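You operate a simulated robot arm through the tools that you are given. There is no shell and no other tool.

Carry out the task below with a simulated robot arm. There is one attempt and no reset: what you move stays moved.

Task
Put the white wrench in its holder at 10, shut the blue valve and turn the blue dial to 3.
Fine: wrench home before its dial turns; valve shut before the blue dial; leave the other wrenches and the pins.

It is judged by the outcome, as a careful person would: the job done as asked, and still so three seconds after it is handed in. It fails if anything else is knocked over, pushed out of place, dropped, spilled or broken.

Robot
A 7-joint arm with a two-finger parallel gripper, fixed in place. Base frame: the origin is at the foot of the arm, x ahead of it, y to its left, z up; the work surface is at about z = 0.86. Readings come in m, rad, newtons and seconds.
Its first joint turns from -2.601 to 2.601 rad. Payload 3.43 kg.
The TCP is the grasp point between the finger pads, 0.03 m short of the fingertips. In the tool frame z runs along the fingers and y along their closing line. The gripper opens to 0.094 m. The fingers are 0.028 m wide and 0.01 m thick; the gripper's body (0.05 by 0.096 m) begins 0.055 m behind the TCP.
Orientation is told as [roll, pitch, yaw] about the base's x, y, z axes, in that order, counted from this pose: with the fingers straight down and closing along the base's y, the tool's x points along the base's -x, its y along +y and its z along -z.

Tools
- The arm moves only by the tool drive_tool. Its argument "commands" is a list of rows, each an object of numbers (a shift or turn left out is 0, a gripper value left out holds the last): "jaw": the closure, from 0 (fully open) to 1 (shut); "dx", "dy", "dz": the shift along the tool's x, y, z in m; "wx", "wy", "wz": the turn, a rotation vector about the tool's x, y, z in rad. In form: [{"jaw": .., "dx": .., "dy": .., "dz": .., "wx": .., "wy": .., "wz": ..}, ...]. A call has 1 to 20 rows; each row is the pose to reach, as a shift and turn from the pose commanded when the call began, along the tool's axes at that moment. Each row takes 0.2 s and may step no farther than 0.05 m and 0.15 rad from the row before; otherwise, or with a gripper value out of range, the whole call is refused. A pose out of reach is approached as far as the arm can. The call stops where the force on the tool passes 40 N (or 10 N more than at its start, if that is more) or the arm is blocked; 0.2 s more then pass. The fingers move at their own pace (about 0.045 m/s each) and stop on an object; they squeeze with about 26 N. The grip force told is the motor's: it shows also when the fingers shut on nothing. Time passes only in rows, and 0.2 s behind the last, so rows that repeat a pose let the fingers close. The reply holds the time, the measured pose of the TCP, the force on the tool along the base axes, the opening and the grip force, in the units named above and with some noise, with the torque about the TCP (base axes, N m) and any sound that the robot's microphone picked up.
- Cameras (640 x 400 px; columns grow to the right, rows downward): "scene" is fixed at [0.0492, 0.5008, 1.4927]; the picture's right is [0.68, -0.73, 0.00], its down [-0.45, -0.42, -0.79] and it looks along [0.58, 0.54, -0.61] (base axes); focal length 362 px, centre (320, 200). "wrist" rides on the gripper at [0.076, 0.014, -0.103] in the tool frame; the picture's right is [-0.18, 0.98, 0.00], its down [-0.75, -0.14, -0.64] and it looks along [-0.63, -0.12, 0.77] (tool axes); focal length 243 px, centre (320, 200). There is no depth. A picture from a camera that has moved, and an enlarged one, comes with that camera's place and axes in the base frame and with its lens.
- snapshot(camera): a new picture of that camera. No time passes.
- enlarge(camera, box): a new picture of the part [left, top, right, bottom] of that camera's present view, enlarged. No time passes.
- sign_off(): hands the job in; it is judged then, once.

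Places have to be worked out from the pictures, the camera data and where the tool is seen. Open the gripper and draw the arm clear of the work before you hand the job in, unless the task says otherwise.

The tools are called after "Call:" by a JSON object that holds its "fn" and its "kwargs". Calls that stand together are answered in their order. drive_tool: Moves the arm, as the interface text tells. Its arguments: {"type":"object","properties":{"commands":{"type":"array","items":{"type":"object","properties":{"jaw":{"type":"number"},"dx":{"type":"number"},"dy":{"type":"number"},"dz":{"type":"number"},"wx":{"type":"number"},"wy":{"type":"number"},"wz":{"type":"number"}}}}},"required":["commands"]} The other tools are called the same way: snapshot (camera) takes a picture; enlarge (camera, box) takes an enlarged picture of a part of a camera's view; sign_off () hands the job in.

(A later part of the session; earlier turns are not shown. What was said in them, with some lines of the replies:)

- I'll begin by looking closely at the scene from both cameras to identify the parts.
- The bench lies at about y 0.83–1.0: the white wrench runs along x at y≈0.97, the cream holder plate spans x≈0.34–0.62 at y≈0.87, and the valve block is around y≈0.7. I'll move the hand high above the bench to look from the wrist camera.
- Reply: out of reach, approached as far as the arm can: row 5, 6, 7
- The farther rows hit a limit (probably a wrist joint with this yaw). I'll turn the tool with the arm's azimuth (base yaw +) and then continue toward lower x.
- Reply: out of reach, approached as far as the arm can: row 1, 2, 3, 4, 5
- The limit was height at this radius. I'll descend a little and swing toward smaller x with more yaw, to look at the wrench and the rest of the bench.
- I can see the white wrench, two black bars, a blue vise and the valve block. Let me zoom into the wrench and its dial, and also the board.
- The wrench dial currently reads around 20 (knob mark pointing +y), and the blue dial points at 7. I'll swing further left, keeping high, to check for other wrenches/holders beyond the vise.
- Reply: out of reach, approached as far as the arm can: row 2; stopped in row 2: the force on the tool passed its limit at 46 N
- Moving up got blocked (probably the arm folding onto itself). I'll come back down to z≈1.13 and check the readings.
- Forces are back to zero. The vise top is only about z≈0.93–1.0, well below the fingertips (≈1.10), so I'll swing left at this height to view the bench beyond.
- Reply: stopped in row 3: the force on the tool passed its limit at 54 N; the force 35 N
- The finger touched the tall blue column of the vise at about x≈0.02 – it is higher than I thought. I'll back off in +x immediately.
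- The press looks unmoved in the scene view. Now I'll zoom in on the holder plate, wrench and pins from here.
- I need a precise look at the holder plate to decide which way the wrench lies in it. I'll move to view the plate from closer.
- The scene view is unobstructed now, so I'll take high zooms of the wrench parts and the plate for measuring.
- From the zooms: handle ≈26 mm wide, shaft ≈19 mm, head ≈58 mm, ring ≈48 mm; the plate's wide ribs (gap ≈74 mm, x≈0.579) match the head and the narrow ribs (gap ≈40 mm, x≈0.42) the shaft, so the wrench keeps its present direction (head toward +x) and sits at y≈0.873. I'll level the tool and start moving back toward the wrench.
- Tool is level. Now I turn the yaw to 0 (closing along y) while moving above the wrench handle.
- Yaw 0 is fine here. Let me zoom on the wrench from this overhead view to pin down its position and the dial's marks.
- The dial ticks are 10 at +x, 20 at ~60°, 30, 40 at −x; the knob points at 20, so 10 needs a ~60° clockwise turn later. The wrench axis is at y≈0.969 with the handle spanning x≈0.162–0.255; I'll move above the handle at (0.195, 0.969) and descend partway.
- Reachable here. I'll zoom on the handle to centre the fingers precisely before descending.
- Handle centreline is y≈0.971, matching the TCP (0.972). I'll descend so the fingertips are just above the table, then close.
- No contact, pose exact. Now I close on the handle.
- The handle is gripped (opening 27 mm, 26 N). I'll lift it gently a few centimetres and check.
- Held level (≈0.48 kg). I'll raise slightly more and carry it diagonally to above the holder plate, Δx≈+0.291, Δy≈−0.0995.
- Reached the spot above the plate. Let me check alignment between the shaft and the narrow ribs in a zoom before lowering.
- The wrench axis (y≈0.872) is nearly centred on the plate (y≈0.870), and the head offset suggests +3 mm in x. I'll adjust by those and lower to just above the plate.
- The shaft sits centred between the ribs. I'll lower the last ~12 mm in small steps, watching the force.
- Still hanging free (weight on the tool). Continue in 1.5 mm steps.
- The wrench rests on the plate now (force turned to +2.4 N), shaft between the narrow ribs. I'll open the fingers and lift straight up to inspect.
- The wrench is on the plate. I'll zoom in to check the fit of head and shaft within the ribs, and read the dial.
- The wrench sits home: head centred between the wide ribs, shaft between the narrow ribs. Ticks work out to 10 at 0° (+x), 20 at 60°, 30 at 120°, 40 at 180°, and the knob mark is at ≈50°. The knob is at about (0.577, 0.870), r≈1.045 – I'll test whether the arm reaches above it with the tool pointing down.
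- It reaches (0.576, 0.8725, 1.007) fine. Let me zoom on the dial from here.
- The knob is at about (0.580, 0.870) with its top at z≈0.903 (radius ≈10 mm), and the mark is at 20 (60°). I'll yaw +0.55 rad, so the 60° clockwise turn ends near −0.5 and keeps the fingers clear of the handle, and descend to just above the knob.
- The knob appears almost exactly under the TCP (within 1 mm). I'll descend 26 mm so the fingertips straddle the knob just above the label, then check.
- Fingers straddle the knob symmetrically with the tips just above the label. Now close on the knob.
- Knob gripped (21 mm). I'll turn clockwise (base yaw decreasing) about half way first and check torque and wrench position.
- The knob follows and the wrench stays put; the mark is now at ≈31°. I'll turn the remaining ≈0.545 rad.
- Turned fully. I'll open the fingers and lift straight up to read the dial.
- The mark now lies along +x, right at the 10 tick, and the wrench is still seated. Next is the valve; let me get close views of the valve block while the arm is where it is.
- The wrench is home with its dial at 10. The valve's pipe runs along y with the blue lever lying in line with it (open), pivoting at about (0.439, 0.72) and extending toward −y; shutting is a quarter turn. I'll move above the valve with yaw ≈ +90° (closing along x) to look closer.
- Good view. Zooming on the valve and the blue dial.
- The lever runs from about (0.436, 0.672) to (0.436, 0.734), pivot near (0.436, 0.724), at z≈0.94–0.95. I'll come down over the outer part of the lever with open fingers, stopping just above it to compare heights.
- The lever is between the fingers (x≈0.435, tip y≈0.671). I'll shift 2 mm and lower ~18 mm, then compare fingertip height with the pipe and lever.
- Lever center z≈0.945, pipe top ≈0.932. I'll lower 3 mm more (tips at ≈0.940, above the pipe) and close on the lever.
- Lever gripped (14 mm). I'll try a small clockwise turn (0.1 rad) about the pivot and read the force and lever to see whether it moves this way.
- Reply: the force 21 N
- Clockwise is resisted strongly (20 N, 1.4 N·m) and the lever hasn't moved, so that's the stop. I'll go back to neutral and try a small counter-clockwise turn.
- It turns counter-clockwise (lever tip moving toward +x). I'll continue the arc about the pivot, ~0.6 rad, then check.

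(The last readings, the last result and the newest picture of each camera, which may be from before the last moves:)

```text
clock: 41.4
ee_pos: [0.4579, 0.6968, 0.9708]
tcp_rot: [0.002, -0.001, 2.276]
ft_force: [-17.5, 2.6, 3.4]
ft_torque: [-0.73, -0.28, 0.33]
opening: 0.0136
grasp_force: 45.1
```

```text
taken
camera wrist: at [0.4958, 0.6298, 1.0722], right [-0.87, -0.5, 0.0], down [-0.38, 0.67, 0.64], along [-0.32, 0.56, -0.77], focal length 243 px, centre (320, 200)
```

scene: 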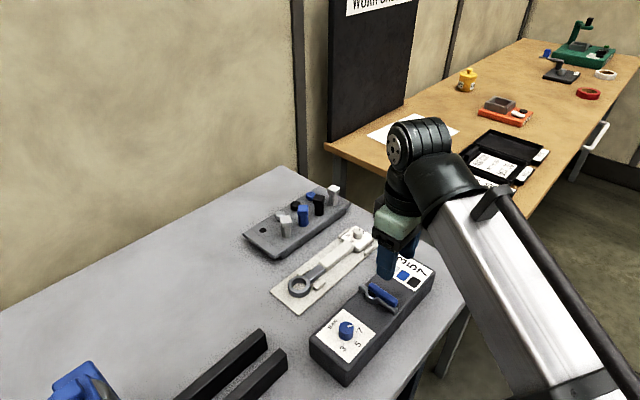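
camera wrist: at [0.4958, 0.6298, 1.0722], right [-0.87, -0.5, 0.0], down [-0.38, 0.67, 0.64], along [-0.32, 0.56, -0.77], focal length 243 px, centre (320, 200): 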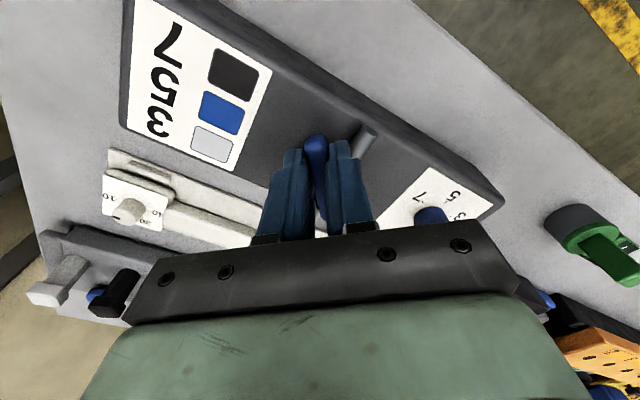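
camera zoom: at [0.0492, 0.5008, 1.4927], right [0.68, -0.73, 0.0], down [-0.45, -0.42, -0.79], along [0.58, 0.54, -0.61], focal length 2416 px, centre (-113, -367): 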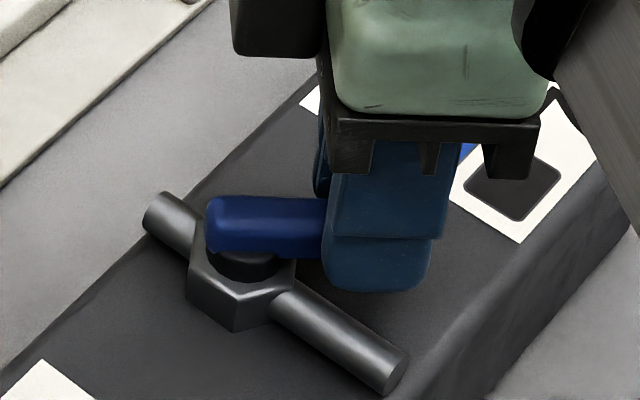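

Lever is at about 40°, the block hasn't moved, yaw still within range. I'll continue with slightly smaller radius to relieve the radial pull.

Call:
{"fn": "drive_tool", "kwargs": {"commands": [{"dx": -0.0005, "dy": -0.0036, "wz": -0.1}, {"dx": -0.0013, "dy": -0.007, "wz": -0.2}, {"dx": -0.0025, "dy": -0.0104, "wz": -0.3}, {"dx": -0.0039, "dy": -0.0136, "wz": -0.4}, {"dx": -0.0057, "dy": -0.0165, "wz": -0.5}]}}

Call:
{"fn": "enlarge", "kwargs": {"camera": "scene", "box": [345, 255, 425, 315]}}

```text
clock: 42.5
ee_pos: [0.4653, 0.7098, 0.9699]
tcp_rot: [0.002, 0.0, 2.772]
ft_force: [-17.7, -20.5, -4.0]
ft_torque: [0.28, 1.13, 0.85]
opening: 0.0136
grasp_force: 45.4
```

```text
6.67 times, centred on (385, 285) of scene
camera zoom: at [0.0492, 0.5008, 1.4927], right [0.68, -0.73, 0.0], down [-0.45, -0.42, -0.79], along [0.58, 0.54, -0.61], focal length 2416 px, centre (-113, -367)
```

zoom: 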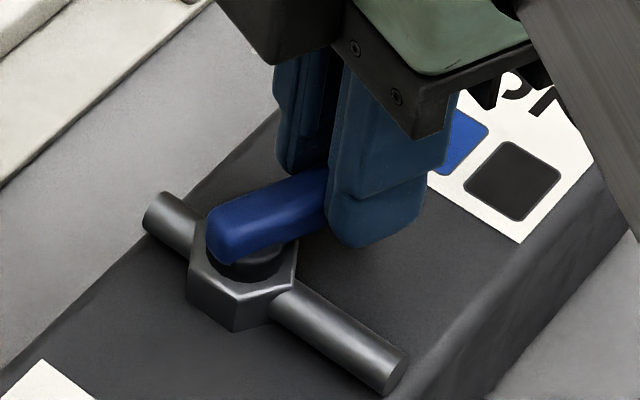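

Net moment about the pivot is near zero, so the load comes from my pivot estimate being slightly off (true pivot ≈ (0.4365, 0.720)). I'll continue to 90° using the corrected pivot.

Call:
{"fn": "drive_tool", "kwargs": {"commands": [{"dx": -0.0015, "dy": -0.0004, "wz": -0.12}, {"dx": -0.0023, "dy": -0.0039, "wz": -0.24}, {"dx": -0.0035, "dy": -0.0078, "wz": -0.37}, {"dx": -0.0035, "dy": -0.0078, "wz": -0.37}]}}

Call:
{"fn": "enlarge", "kwargs": {"camera": "scene", "box": [345, 255, 425, 315]}}

Call:
{"fn": "snapshot", "kwargs": {"camera": "wrist"}}

```text
clock: 43.5
ee_pos: [0.468, 0.7214, 0.9693]
tcp_rot: [-0.001, 0.002, 3.141]
ft_force: [9.2, 3.6, -5.6]
ft_torque: [-0.1, 0.61, -0.14]
opening: 0.0137
grasp_force: 44.7
```

```text
6.67 times, centred on (385, 285) of scene
camera zoom: at [0.0492, 0.5008, 1.4927], right [0.68, -0.73, 0.0], down [-0.45, -0.42, -0.79], along [0.58, 0.54, -0.61], focal length 2416 px, centre (-113, -367)
```

zoom: 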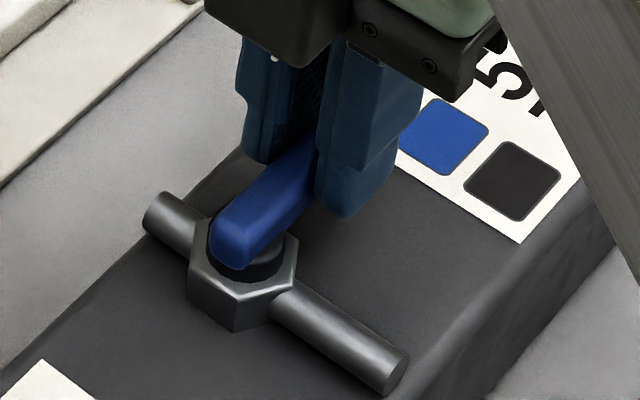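

```text
taken
camera wrist: at [0.5447, 0.7077, 1.0724], right [-0.18, -0.98, 0.0], down [-0.76, 0.14, 0.64], along [-0.63, 0.12, -0.77], focal length 243 px, centre (320, 200)
```

wrist: 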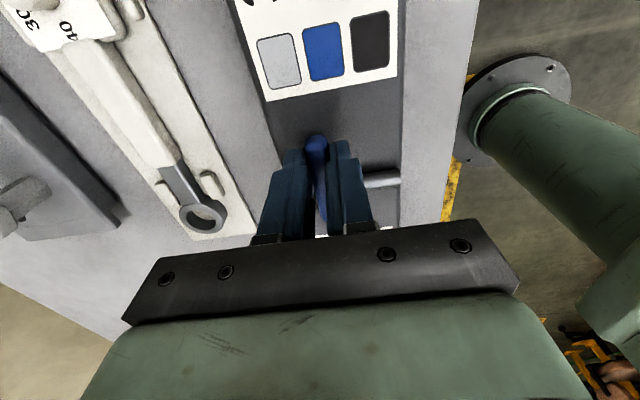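

The lever is now perpendicular to the pipe. I'll nudge it 0.06 rad further to confirm I've hit the closed stop.

Call:
{"fn": "drive_tool", "kwargs": {"commands": [{"dx": 0.0, "dy": -0.0009, "wz": -0.03}, {"dx": 0.0, "dy": -0.0018, "wz": -0.06}, {"dx": 0.0, "dy": -0.0018, "wz": -0.06}]}}

Call:
{"fn": "enlarge", "kwargs": {"camera": "scene", "box": [345, 255, 425, 315]}}

```text
clock: 44.4
ee_pos: [0.4684, 0.7224, 0.9716]
tcp_rot: [-0.004, 0.004, -3.084]
ft_force: [20.2, 5.2, 5.3]
ft_torque: [0.05, -0.62, -1.37]
opening: 0.0149
grasp_force: 45.0
```

```text
6.67 times, centred on (385, 285) of scene
camera zoom: at [0.0492, 0.5008, 1.4927], right [0.68, -0.73, 0.0], down [-0.45, -0.42, -0.79], along [0.58, 0.54, -0.61], focal length 2416 px, centre (-113, -367)
```

zoom: 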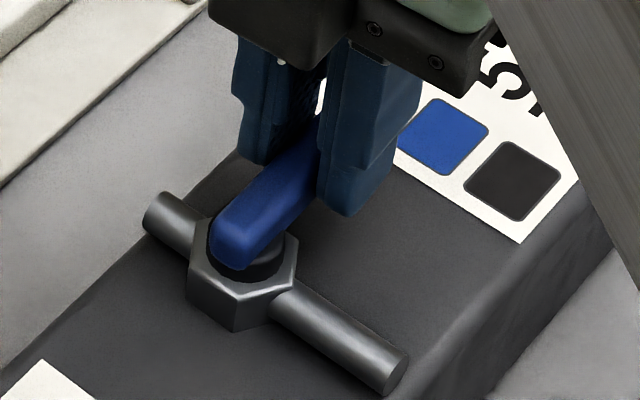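

The stop is there (1.37 N·m, lever not moving further): the valve is shut. I'll relax back, open the fingers and lift away.

Call:
{"fn": "drive_tool", "kwargs": {"commands": [{"dy": 0.0009, "wz": 0.03}, {"dy": 0.0016, "wz": 0.055}, {"dy": 0.0016, "wz": 0.055, "jaw": 0.45}, {"dy": 0.0016, "wz": 0.055, "jaw": 0.45}, {"dy": 0.0016, "wz": 0.055, "jaw": 0.45}]}}

Call:
{"fn": "drive_tool", "kwargs": {"commands": [{"dz": -0.015}, {"dz": -0.04}, {"dz": -0.07}, {"dz": -0.09}]}}

Call:
{"fn": "snapshot", "kwargs": {"camera": "wrist"}}

Call:
{"fn": "enlarge", "kwargs": {"camera": "scene", "box": [300, 255, 428, 375]}}

```text
clock: 45.5
ee_pos: [0.4657, 0.721, 0.9703]
tcp_rot: [0.002, -0.002, -3.134]
ft_force: [1.3, 0.1, 0.5]
ft_torque: [0.0, 0.02, 0.0]
opening: 0.0516
grasp_force: 0.0
```

```text
clock: 46.5
ee_pos: [0.4684, 0.7216, 1.0593]
tcp_rot: [-0.001, 0.001, -3.136]
ft_force: [0.3, 0.0, -0.2]
ft_torque: [0.01, -0.02, -0.02]
opening: 0.0518
grasp_force: 0.0
```

```text
taken
camera wrist: at [0.5441, 0.7074, 1.1613], right [-0.18, -0.98, 0.0], down [-0.75, 0.14, 0.64], along [-0.63, 0.12, -0.77], focal length 243 px, centre (320, 200)
```

wrist: 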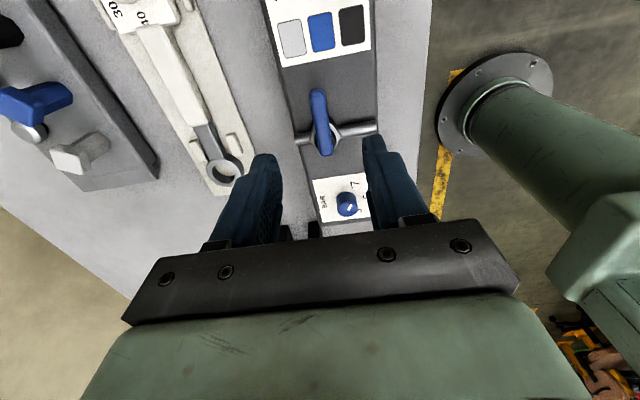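

```text
3.33 times, centred on (364, 315) of scene
camera zoom: at [0.0492, 0.5008, 1.4927], right [0.68, -0.73, 0.0], down [-0.45, -0.42, -0.79], along [0.58, 0.54, -0.61], focal length 1208 px, centre (173, -183)
```

zoom: 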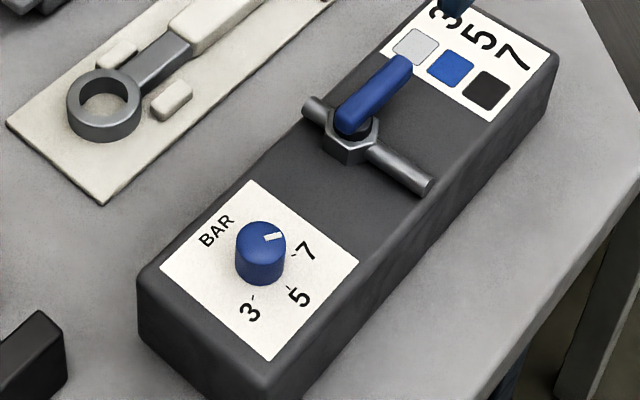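

The valve lever is across the pipe (shut) and the block is unmoved. For the blue dial: ticks are 7 at −30°, 5 at −90°, 3 at −150°, the pointer is at −30°, and the knob sits at about (0.342, 0.710) with its top at z≈0.943; it needs a 120° clockwise turn. I'll move above it with yaw ≈2.12 so the turn ends near yaw 0.03.

Call:
{"fn": "drive_tool", "kwargs": {"commands": [{"dx": -0.016, "dy": 0.001, "wz": 0.128}, {"dx": -0.032, "dy": 0.003, "wz": 0.257}, {"dx": -0.048, "dy": 0.004, "wz": 0.385}, {"dx": -0.064, "dy": 0.005, "wz": 0.513}, {"dx": -0.08, "dy": 0.007, "wz": 0.642}, {"dx": -0.096, "dy": 0.008, "wz": 0.77}, {"dx": -0.112, "dy": 0.01, "dz": 0.01, "wz": 0.898}, {"dx": -0.126, "dy": 0.0109, "dz": 0.03, "wz": 1.027}]}}

Call:
{"fn": "snapshot", "kwargs": {"camera": "wrist"}}

Call:
{"fn": "enlarge", "kwargs": {"camera": "wrist", "box": [240, 80, 400, 180]}}

Call:
{"fn": "enlarge", "kwargs": {"camera": "scene", "box": [290, 280, 418, 380]}}

```text
clock: 48.4
ee_pos: [0.3398, 0.7091, 1.0299]
tcp_rot: [0.0, 0.001, 2.115]
ft_force: [-0.4, 0.0, 0.3]
ft_torque: [0.0, -0.01, -0.02]
opening: 0.0516
grasp_force: 0.0
```

```text
taken
camera wrist: at [0.3684, 0.6369, 1.1311], right [-0.94, -0.35, 0.0], down [-0.27, 0.72, 0.64], along [-0.23, 0.6, -0.77], focal length 243 px, centre (320, 200)
```

wrist: 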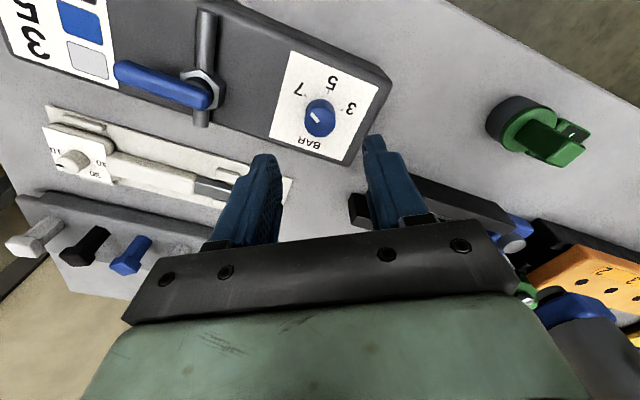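

```text
4.00 times, centred on (320, 130) of wrist
camera zoom: at [0.3684, 0.6369, 1.1311], right [-0.94, -0.35, 0.0], down [-0.27, 0.72, 0.64], along [-0.23, 0.6, -0.77], focal length 970 px, centre (320, 480)
```

zoom: 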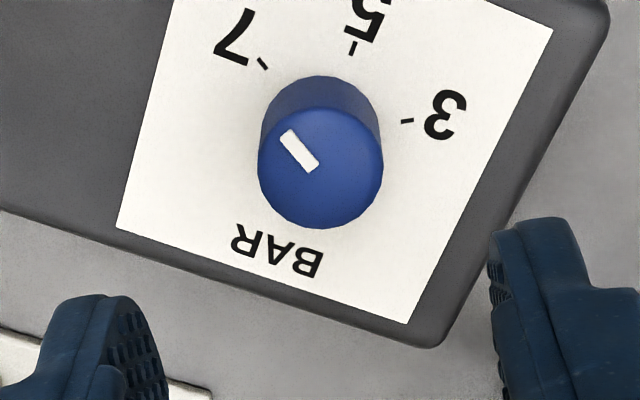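

```text
4.00 times, centred on (354, 330) of scene
camera zoom: at [0.0492, 0.5008, 1.4927], right [0.68, -0.73, 0.0], down [-0.45, -0.42, -0.79], along [0.58, 0.54, -0.61], focal length 1449 px, centre (184, -320)
```

zoom: 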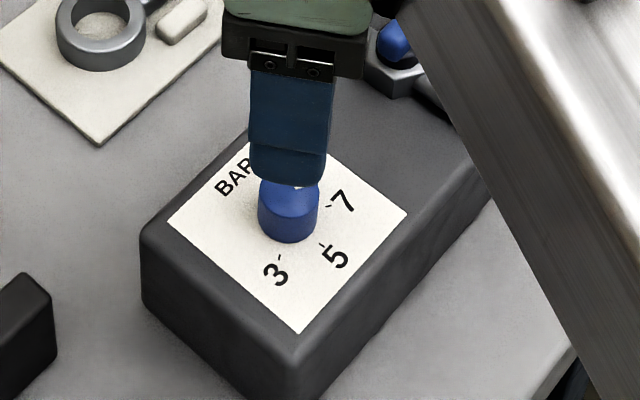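

The knob is right under the TCP laterally. I'll descend to just above the knob top and re-check.

Call:
{"fn": "drive_tool", "kwargs": {"commands": [{"dz": 0.02}, {"dz": 0.036}, {"dz": 0.046}]}}

Call:
{"fn": "enlarge", "kwargs": {"camera": "wrist", "box": [240, 90, 400, 190]}}

Call:
{"fn": "enlarge", "kwargs": {"camera": "scene", "box": [305, 295, 385, 365]}}

```text
clock: 49.1
ee_pos: [0.3419, 0.7094, 0.9843]
tcp_rot: [0.0, 0.001, 2.118]
ft_force: [-0.9, 0.1, -0.7]
ft_torque: [0.0, 0.0, 0.01]
opening: 0.0519
grasp_force: 0.1
```

```text
4.00 times, centred on (320, 140) of wrist
camera zoom: at [0.3694, 0.6366, 1.0855], right [-0.93, -0.36, 0.0], down [-0.27, 0.72, 0.64], along [-0.23, 0.6, -0.77], focal length 970 px, centre (320, 440)
```

zoom: 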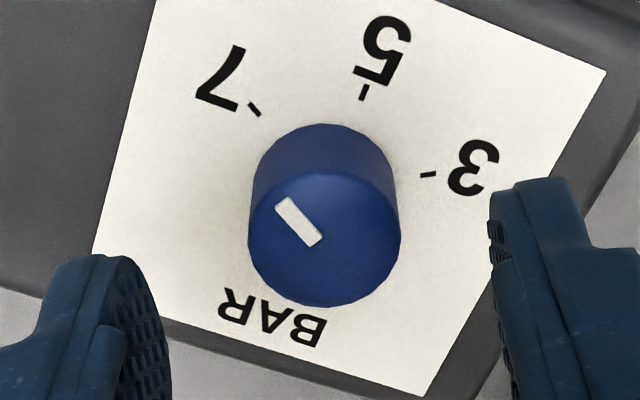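

```text
5.71 times, centred on (345, 330) of scene
camera zoom: at [0.0492, 0.5008, 1.4927], right [0.68, -0.73, 0.0], down [-0.45, -0.42, -0.79], along [0.58, 0.54, -0.61], focal length 2070 px, centre (177, -543)
```

zoom: 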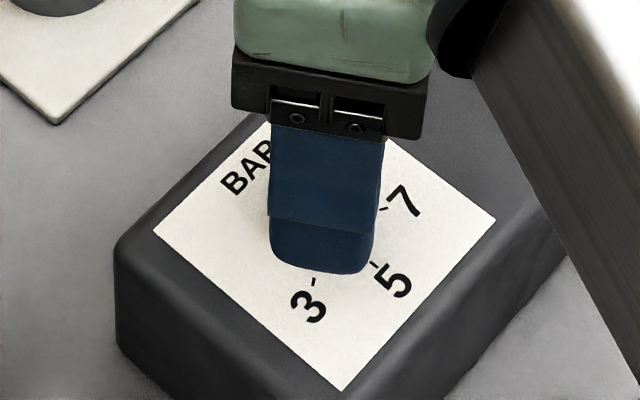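

The knob is within ~1 mm of the TCP axis. I'll descend to TCP z≈0.957 (tips ~5 mm above the label) and close on the knob.

Call:
{"fn": "drive_tool", "kwargs": {"commands": [{"dz": 0.012}, {"dz": 0.02}, {"dz": 0.027}, {"dz": 0.027}]}}

Call:
{"fn": "enlarge", "kwargs": {"camera": "wrist", "box": [240, 110, 400, 210]}}

Call:
{"fn": "enlarge", "kwargs": {"camera": "scene", "box": [305, 295, 385, 365]}}

```text
clock: 50.1
ee_pos: [0.3408, 0.7088, 0.9566]
tcp_rot: [0.0, 0.0, 2.119]
ft_force: [-0.6, 0.4, 0.8]
ft_torque: [-0.03, -0.01, -0.03]
opening: 0.0516
grasp_force: 0.0
```

```text
4.00 times, centred on (320, 160) of wrist
camera zoom: at [0.3696, 0.637, 1.0591], right [-0.93, -0.36, 0.0], down [-0.27, 0.72, 0.64], along [-0.23, 0.6, -0.77], focal length 970 px, centre (320, 360)
```

zoom: 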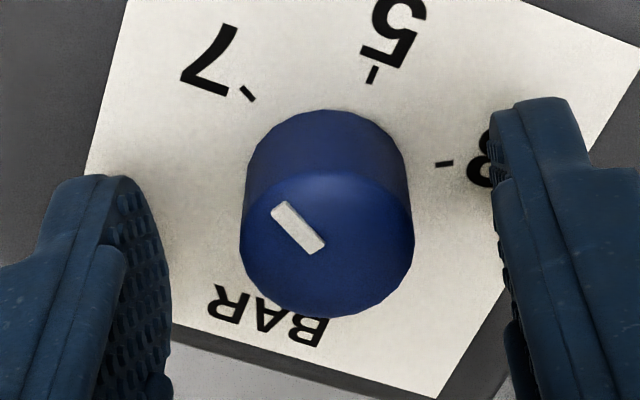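

```text
5.71 times, centred on (345, 330) of scene
camera zoom: at [0.0492, 0.5008, 1.4927], right [0.68, -0.73, 0.0], down [-0.45, -0.42, -0.79], along [0.58, 0.54, -0.61], focal length 2070 px, centre (177, -543)
```

zoom: 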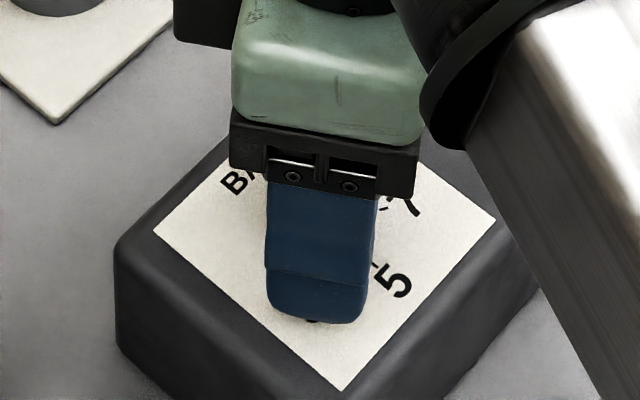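

Well centred, no contact. Small 0.8 mm lateral correction, then close on the knob.

Call:
{"fn": "drive_tool", "kwargs": {"commands": [{"dy": 0.0008}, {"dy": 0.0008, "jaw": 1}, {"dy": 0.0008, "jaw": 1}, {"dy": 0.0008, "jaw": 1}, {"dy": 0.0008, "jaw": 1}]}}

Call:
{"fn": "enlarge", "kwargs": {"camera": "wrist", "box": [240, 110, 400, 210]}}

```text
clock: 51.4
ee_pos: [0.3407, 0.7086, 0.9571]
tcp_rot: [-0.002, 0.0, 2.121]
ft_force: [8.3, 4.7, -0.6]
ft_torque: [0.16, -0.29, -0.02]
opening: 0.025
grasp_force: 44.8
```

```text
4.00 times, centred on (320, 160) of wrist
camera zoom: at [0.3685, 0.6369, 1.0593], right [-0.93, -0.35, 0.0], down [-0.27, 0.72, 0.64], along [-0.23, 0.6, -0.77], focal length 970 px, centre (320, 360)
```

zoom: 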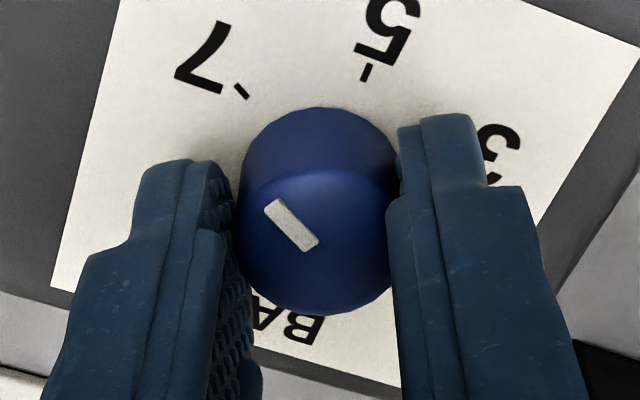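

Gripped (25 mm), slight side load from my correction, so I undo it and turn clockwise the first ~0.7 rad.

Call:
{"fn": "drive_tool", "kwargs": {"commands": [{"dy": -0.0008}, {"dy": -0.0008, "wz": 0.12}, {"dy": -0.0008, "wz": 0.24}, {"dy": -0.0008, "wz": 0.36}, {"dy": -0.0008, "wz": 0.48}, {"dy": -0.0008, "wz": 0.6}, {"dy": -0.0008, "wz": 0.7}]}}

Call:
{"fn": "enlarge", "kwargs": {"camera": "wrist", "box": [240, 110, 400, 210]}}

```text
clock: 53.0
ee_pos: [0.3397, 0.709, 0.9579]
tcp_rot: [-0.001, -0.001, 1.418]
ft_force: [-1.7, -0.3, 11.1]
ft_torque: [-0.47, 0.08, -0.04]
opening: 0.0256
grasp_force: 44.8
```

```text
4.00 times, centred on (320, 160) of wrist
camera zoom: at [0.3149, 0.6362, 1.0593], right [-0.94, 0.33, 0.0], down [0.25, 0.72, 0.64], along [0.21, 0.61, -0.77], focal length 970 px, centre (320, 360)
```

zoom: 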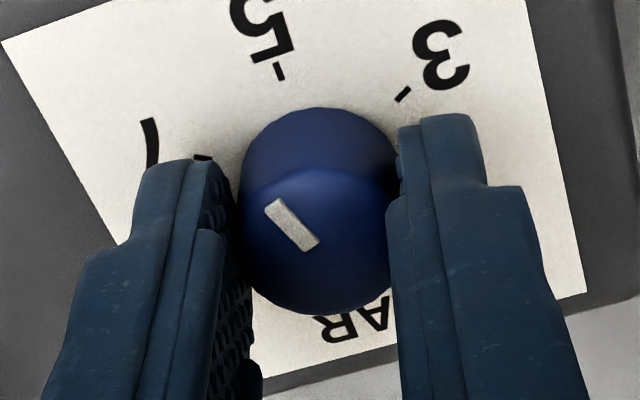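

The knob follows smoothly. I'll turn the remaining ≈1.395 rad to bring the pointer to the 3 tick.

Call:
{"fn": "drive_tool", "kwargs": {"commands": [{"wz": 0.12}, {"wz": 0.24}, {"wz": 0.36}, {"wz": 0.48}, {"wz": 0.6}, {"wz": 0.72}, {"wz": 0.84}, {"wz": 0.96}, {"wz": 1.08}, {"wz": 1.2}, {"wz": 1.3}, {"wz": 1.395}]}}

Call:
{"fn": "enlarge", "kwargs": {"camera": "wrist", "box": [240, 110, 400, 210]}}

Call:
{"fn": "enlarge", "kwargs": {"camera": "scene", "box": [305, 295, 385, 365]}}

```text
clock: 55.5
ee_pos: [0.3405, 0.7102, 0.9574]
tcp_rot: [0.003, 0.003, 0.023]
ft_force: [-21.4, 7.3, 0.9]
ft_torque: [0.29, -0.35, 0.2]
opening: 0.0253
grasp_force: 44.9
```

```text
4.00 times, centred on (320, 160) of wrist
camera zoom: at [0.2635, 0.7226, 1.0594], right [0.16, 0.99, 0.0], down [0.76, -0.12, 0.64], along [0.63, -0.1, -0.77], focal length 970 px, centre (320, 360)
```

zoom: 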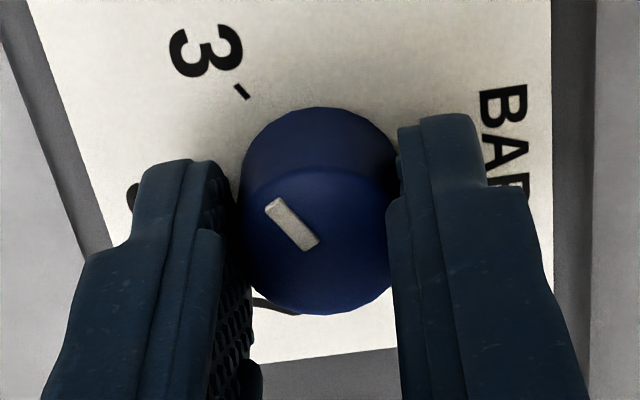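

```text
5.71 times, centred on (345, 330) of scene
camera zoom: at [0.0492, 0.5008, 1.4927], right [0.68, -0.73, 0.0], down [-0.45, -0.42, -0.79], along [0.58, 0.54, -0.61], focal length 2070 px, centre (177, -543)
```

zoom: 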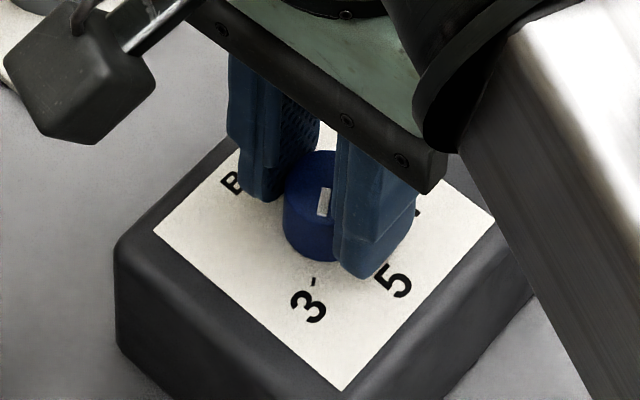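

The pointer lines up with the 3 tick (≈−150°). There is some side load in x, so I'll relax 2 mm, then open and lift.

Call:
{"fn": "drive_tool", "kwargs": {"commands": [{"dx": 0.001}, {"dx": 0.002}, {"dx": 0.002}]}}

Call:
{"fn": "drive_tool", "kwargs": {"commands": [{"jaw": 0.45}, {"jaw": 0.45}, {"jaw": 0.45}]}}

Call:
{"fn": "drive_tool", "kwargs": {"commands": [{"dz": -0.015}, {"dz": -0.04}, {"dz": -0.075}]}}

Call:
{"fn": "snapshot", "kwargs": {"camera": "wrist"}}

Call:
{"fn": "enlarge", "kwargs": {"camera": "wrist", "box": [240, 80, 400, 180]}}

Call:
{"fn": "enlarge", "kwargs": {"camera": "scene", "box": [305, 295, 385, 365]}}

```text
clock: 56.4
ee_pos: [0.3404, 0.7092, 0.9569]
tcp_rot: [0.002, -0.002, 0.023]
ft_force: [-5.7, 10.9, 2.8]
ft_torque: [0.3, 1.5, 0.15]
opening: 0.0253
grasp_force: 45.1
```

```text
clock: 57.1
ee_pos: [0.3397, 0.7084, 0.957]
tcp_rot: [0.0, 0.001, 0.024]
ft_force: [0.6, 0.5, -0.2]
ft_torque: [0.03, -0.01, -0.02]
opening: 0.0514
grasp_force: 0.1
```

```text
clock: 58.0
ee_pos: [0.3398, 0.7102, 1.0314]
tcp_rot: [0.0, 0.0, 0.024]
ft_force: [-1.0, 0.0, -0.4]
ft_torque: [0.01, -0.01, -0.02]
opening: 0.0519
grasp_force: 0.2
```

```text
taken
camera wrist: at [0.2634, 0.723, 1.1328], right [0.16, 0.99, 0.0], down [0.76, -0.12, 0.64], along [0.63, -0.1, -0.77], focal length 243 px, centre (320, 200)
```

wrist: 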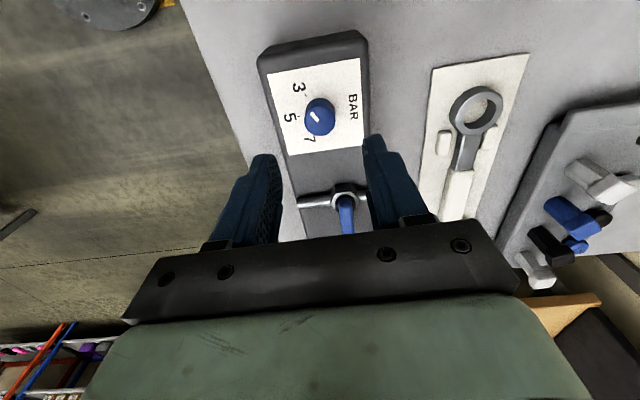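

```text
4.00 times, centred on (320, 130) of wrist
camera zoom: at [0.2634, 0.723, 1.1328], right [0.16, 0.99, 0.0], down [0.76, -0.12, 0.64], along [0.63, -0.1, -0.77], focal length 970 px, centre (320, 480)
```

zoom: 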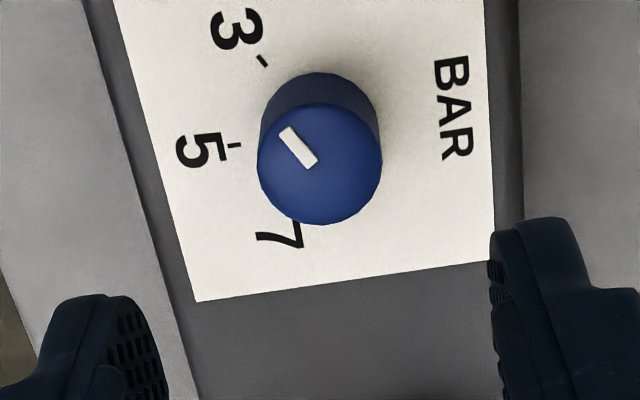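

```text
5.71 times, centred on (345, 330) of scene
camera zoom: at [0.0492, 0.5008, 1.4927], right [0.68, -0.73, 0.0], down [-0.45, -0.42, -0.79], along [0.58, 0.54, -0.61], focal length 2070 px, centre (177, -543)
```

zoom: 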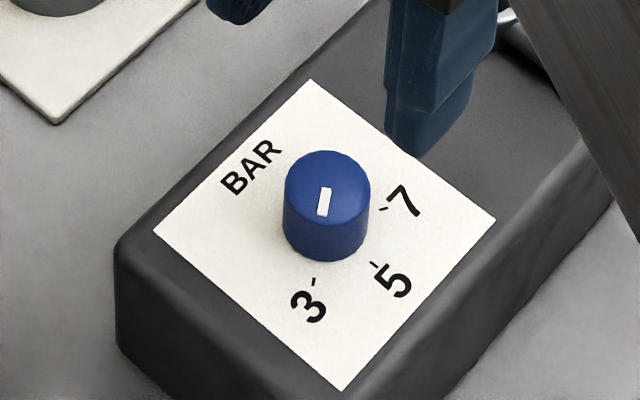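

The pointer aligns with the 3 tick (both ≈ −148° by measurement). Now I'll open the gripper fully and draw the arm up and away to the starting area, then inspect everything.

Call:
{"fn": "drive_tool", "kwargs": {"commands": [{"dz": -0.03, "jaw": 0}, {"dx": -0.035, "dy": 0.007, "dz": -0.05}, {"dx": -0.075, "dy": 0.015, "dz": -0.065}, {"dx": -0.115, "dy": 0.024, "dz": -0.08}, {"dx": -0.155, "dy": 0.032, "dz": -0.09}, {"dx": -0.195, "dy": 0.04, "dz": -0.1}, {"dx": -0.235, "dy": 0.048, "dz": -0.11}, {"dx": -0.274, "dy": 0.056, "dz": -0.12}]}}

Call:
{"fn": "snapshot", "kwargs": {"camera": "scene"}}

Call:
{"fn": "enlarge", "kwargs": {"camera": "scene", "box": [290, 250, 450, 390]}}

Call:
{"fn": "enlarge", "kwargs": {"camera": "scene", "box": [240, 180, 400, 310]}}

Call:
{"fn": "enlarge", "kwargs": {"camera": "scene", "box": [0, 250, 300, 400]}}

```text
clock: 59.8
ee_pos: [0.61, 0.7708, 1.1521]
tcp_rot: [0.001, 0.0, 0.025]
ft_force: [-0.9, -0.6, 0.2]
ft_torque: [0.0, -0.01, 0.02]
opening: 0.094
grasp_force: 0.0
```

```text
taken
```

scene: 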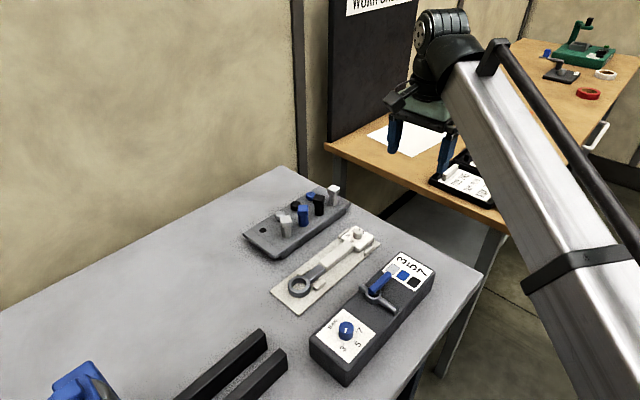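

```text
2.86 times, centred on (370, 320) of scene
camera zoom: at [0.0492, 0.5008, 1.4927], right [0.68, -0.73, 0.0], down [-0.45, -0.42, -0.79], along [0.58, 0.54, -0.61], focal length 1035 px, centre (177, -143)
```

zoom: 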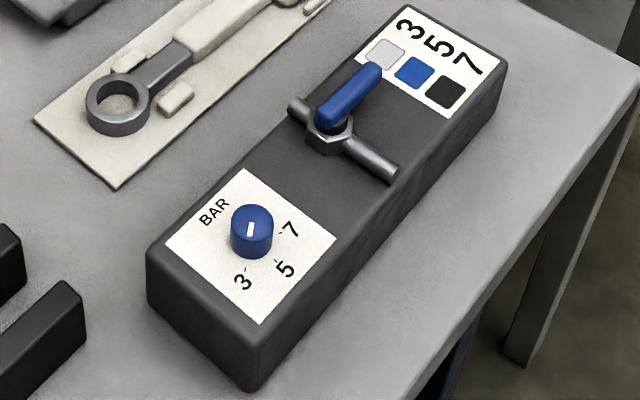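

```text
3.08 times, centred on (320, 245) of scene
camera zoom: at [0.0492, 0.5008, 1.4927], right [0.68, -0.73, 0.0], down [-0.45, -0.42, -0.79], along [0.58, 0.54, -0.61], focal length 1115 px, centre (320, 62)
```

zoom: 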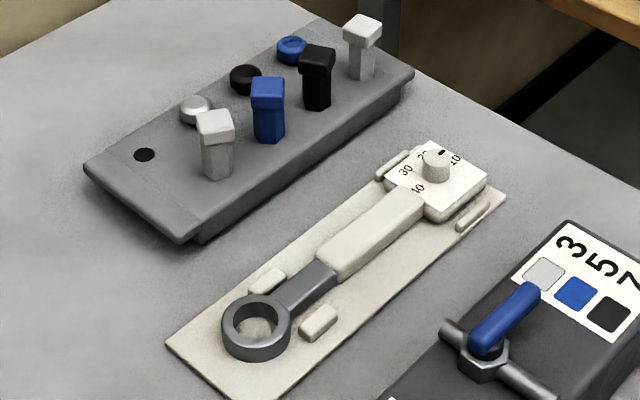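

```text
2.13 times, centred on (150, 325) of scene
camera zoom: at [0.0492, 0.5008, 1.4927], right [0.68, -0.73, 0.0], down [-0.45, -0.42, -0.79], along [0.58, 0.54, -0.61], focal length 773 px, centre (683, -67)
```

zoom: 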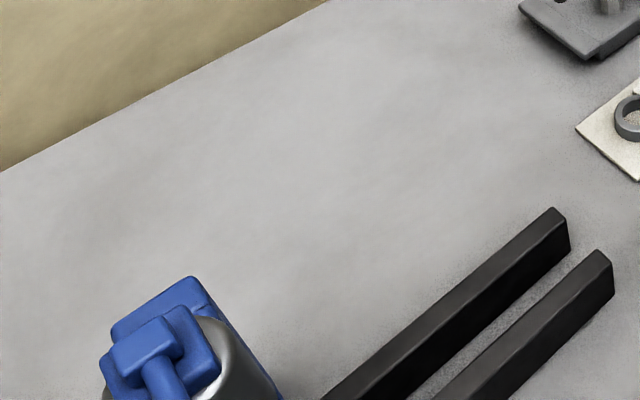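

Everything looks right: wrench seated at 10, valve lever across the pipe, blue dial at 3. I'll compare the blue press (which I touched early on) with the first picture, using the same crop as at the start, and check the wrench dial once more.

Call:
{"fn": "enlarge", "kwargs": {"camera": "scene", "box": [40, 240, 300, 400]}}

Call:
{"fn": "enlarge", "kwargs": {"camera": "scene", "box": [325, 215, 389, 255]}}

Call:
{"fn": "enlarge", "kwargs": {"camera": "scene", "box": [30, 340, 140, 400]}}

```text
2.46 times, centred on (170, 320) of scene
camera zoom: at [0.0492, 0.5008, 1.4927], right [0.68, -0.73, 0.0], down [-0.45, -0.42, -0.79], along [0.58, 0.54, -0.61], focal length 892 px, centre (689, -95)
```

zoom: 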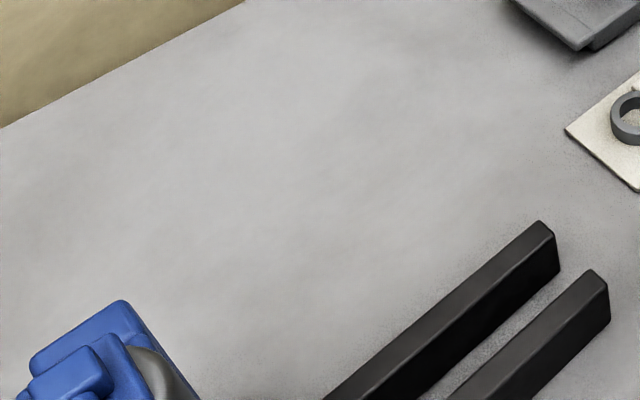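

```text
10.00 times, centred on (357, 235) of scene
camera zoom: at [0.0492, 0.5008, 1.4927], right [0.68, -0.73, 0.0], down [-0.45, -0.42, -0.79], along [0.58, 0.54, -0.61], focal length 3623 px, centre (-50, -150)
```

zoom: 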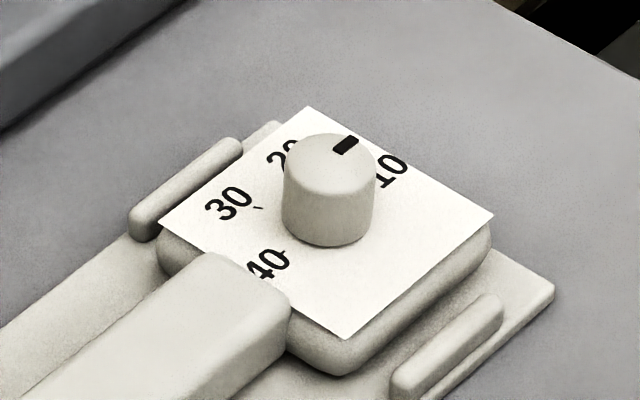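

```text
5.82 times, centred on (85, 370) of scene
camera zoom: at [0.0492, 0.5008, 1.4927], right [0.68, -0.73, 0.0], down [-0.45, -0.42, -0.79], along [0.58, 0.54, -0.61], focal length 2108 px, centre (1687, -789)
```

zoom: 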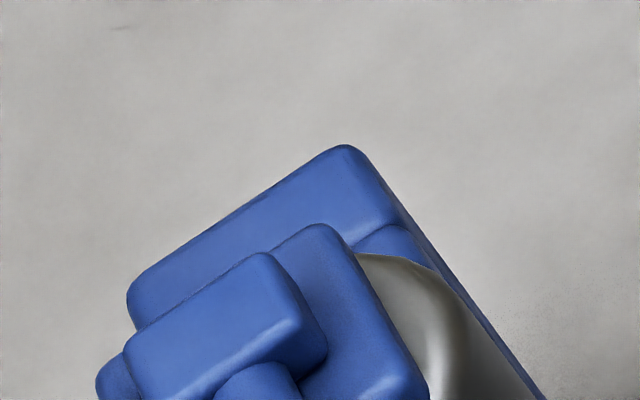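

The press crop matches the original picture, and the pins, black bars and block are all in place. The wrench is home with its mark at 10, the valve is shut, the blue dial is at 3, and the gripper is open and clear. I'm handing in.

Call:
{"fn": "sign_off", "kwargs": {}}

```text
The job is handed in.
```

The job is done and handed in:

- **Wrench:** The white wrench is in its holder, head between the wide ribs. I turned its dial to 10 only after it was seated.
- **Valve:** The blue valve is shut. Its lever is across the pipe and against the stop.
- **Blue dial:** It is at 3, turned after the valve was shut.

While looking around at the start, a finger touched the tall blue column of the press and the arm stopped at 54 N. The press looks the same as in the first picture from the fixed camera, though only its top is in that view. The pins, black bars and valve block also look unmoved. I never saw the other wrenches, so I did not handle them.

The gripper is open and the arm is clear of the work.
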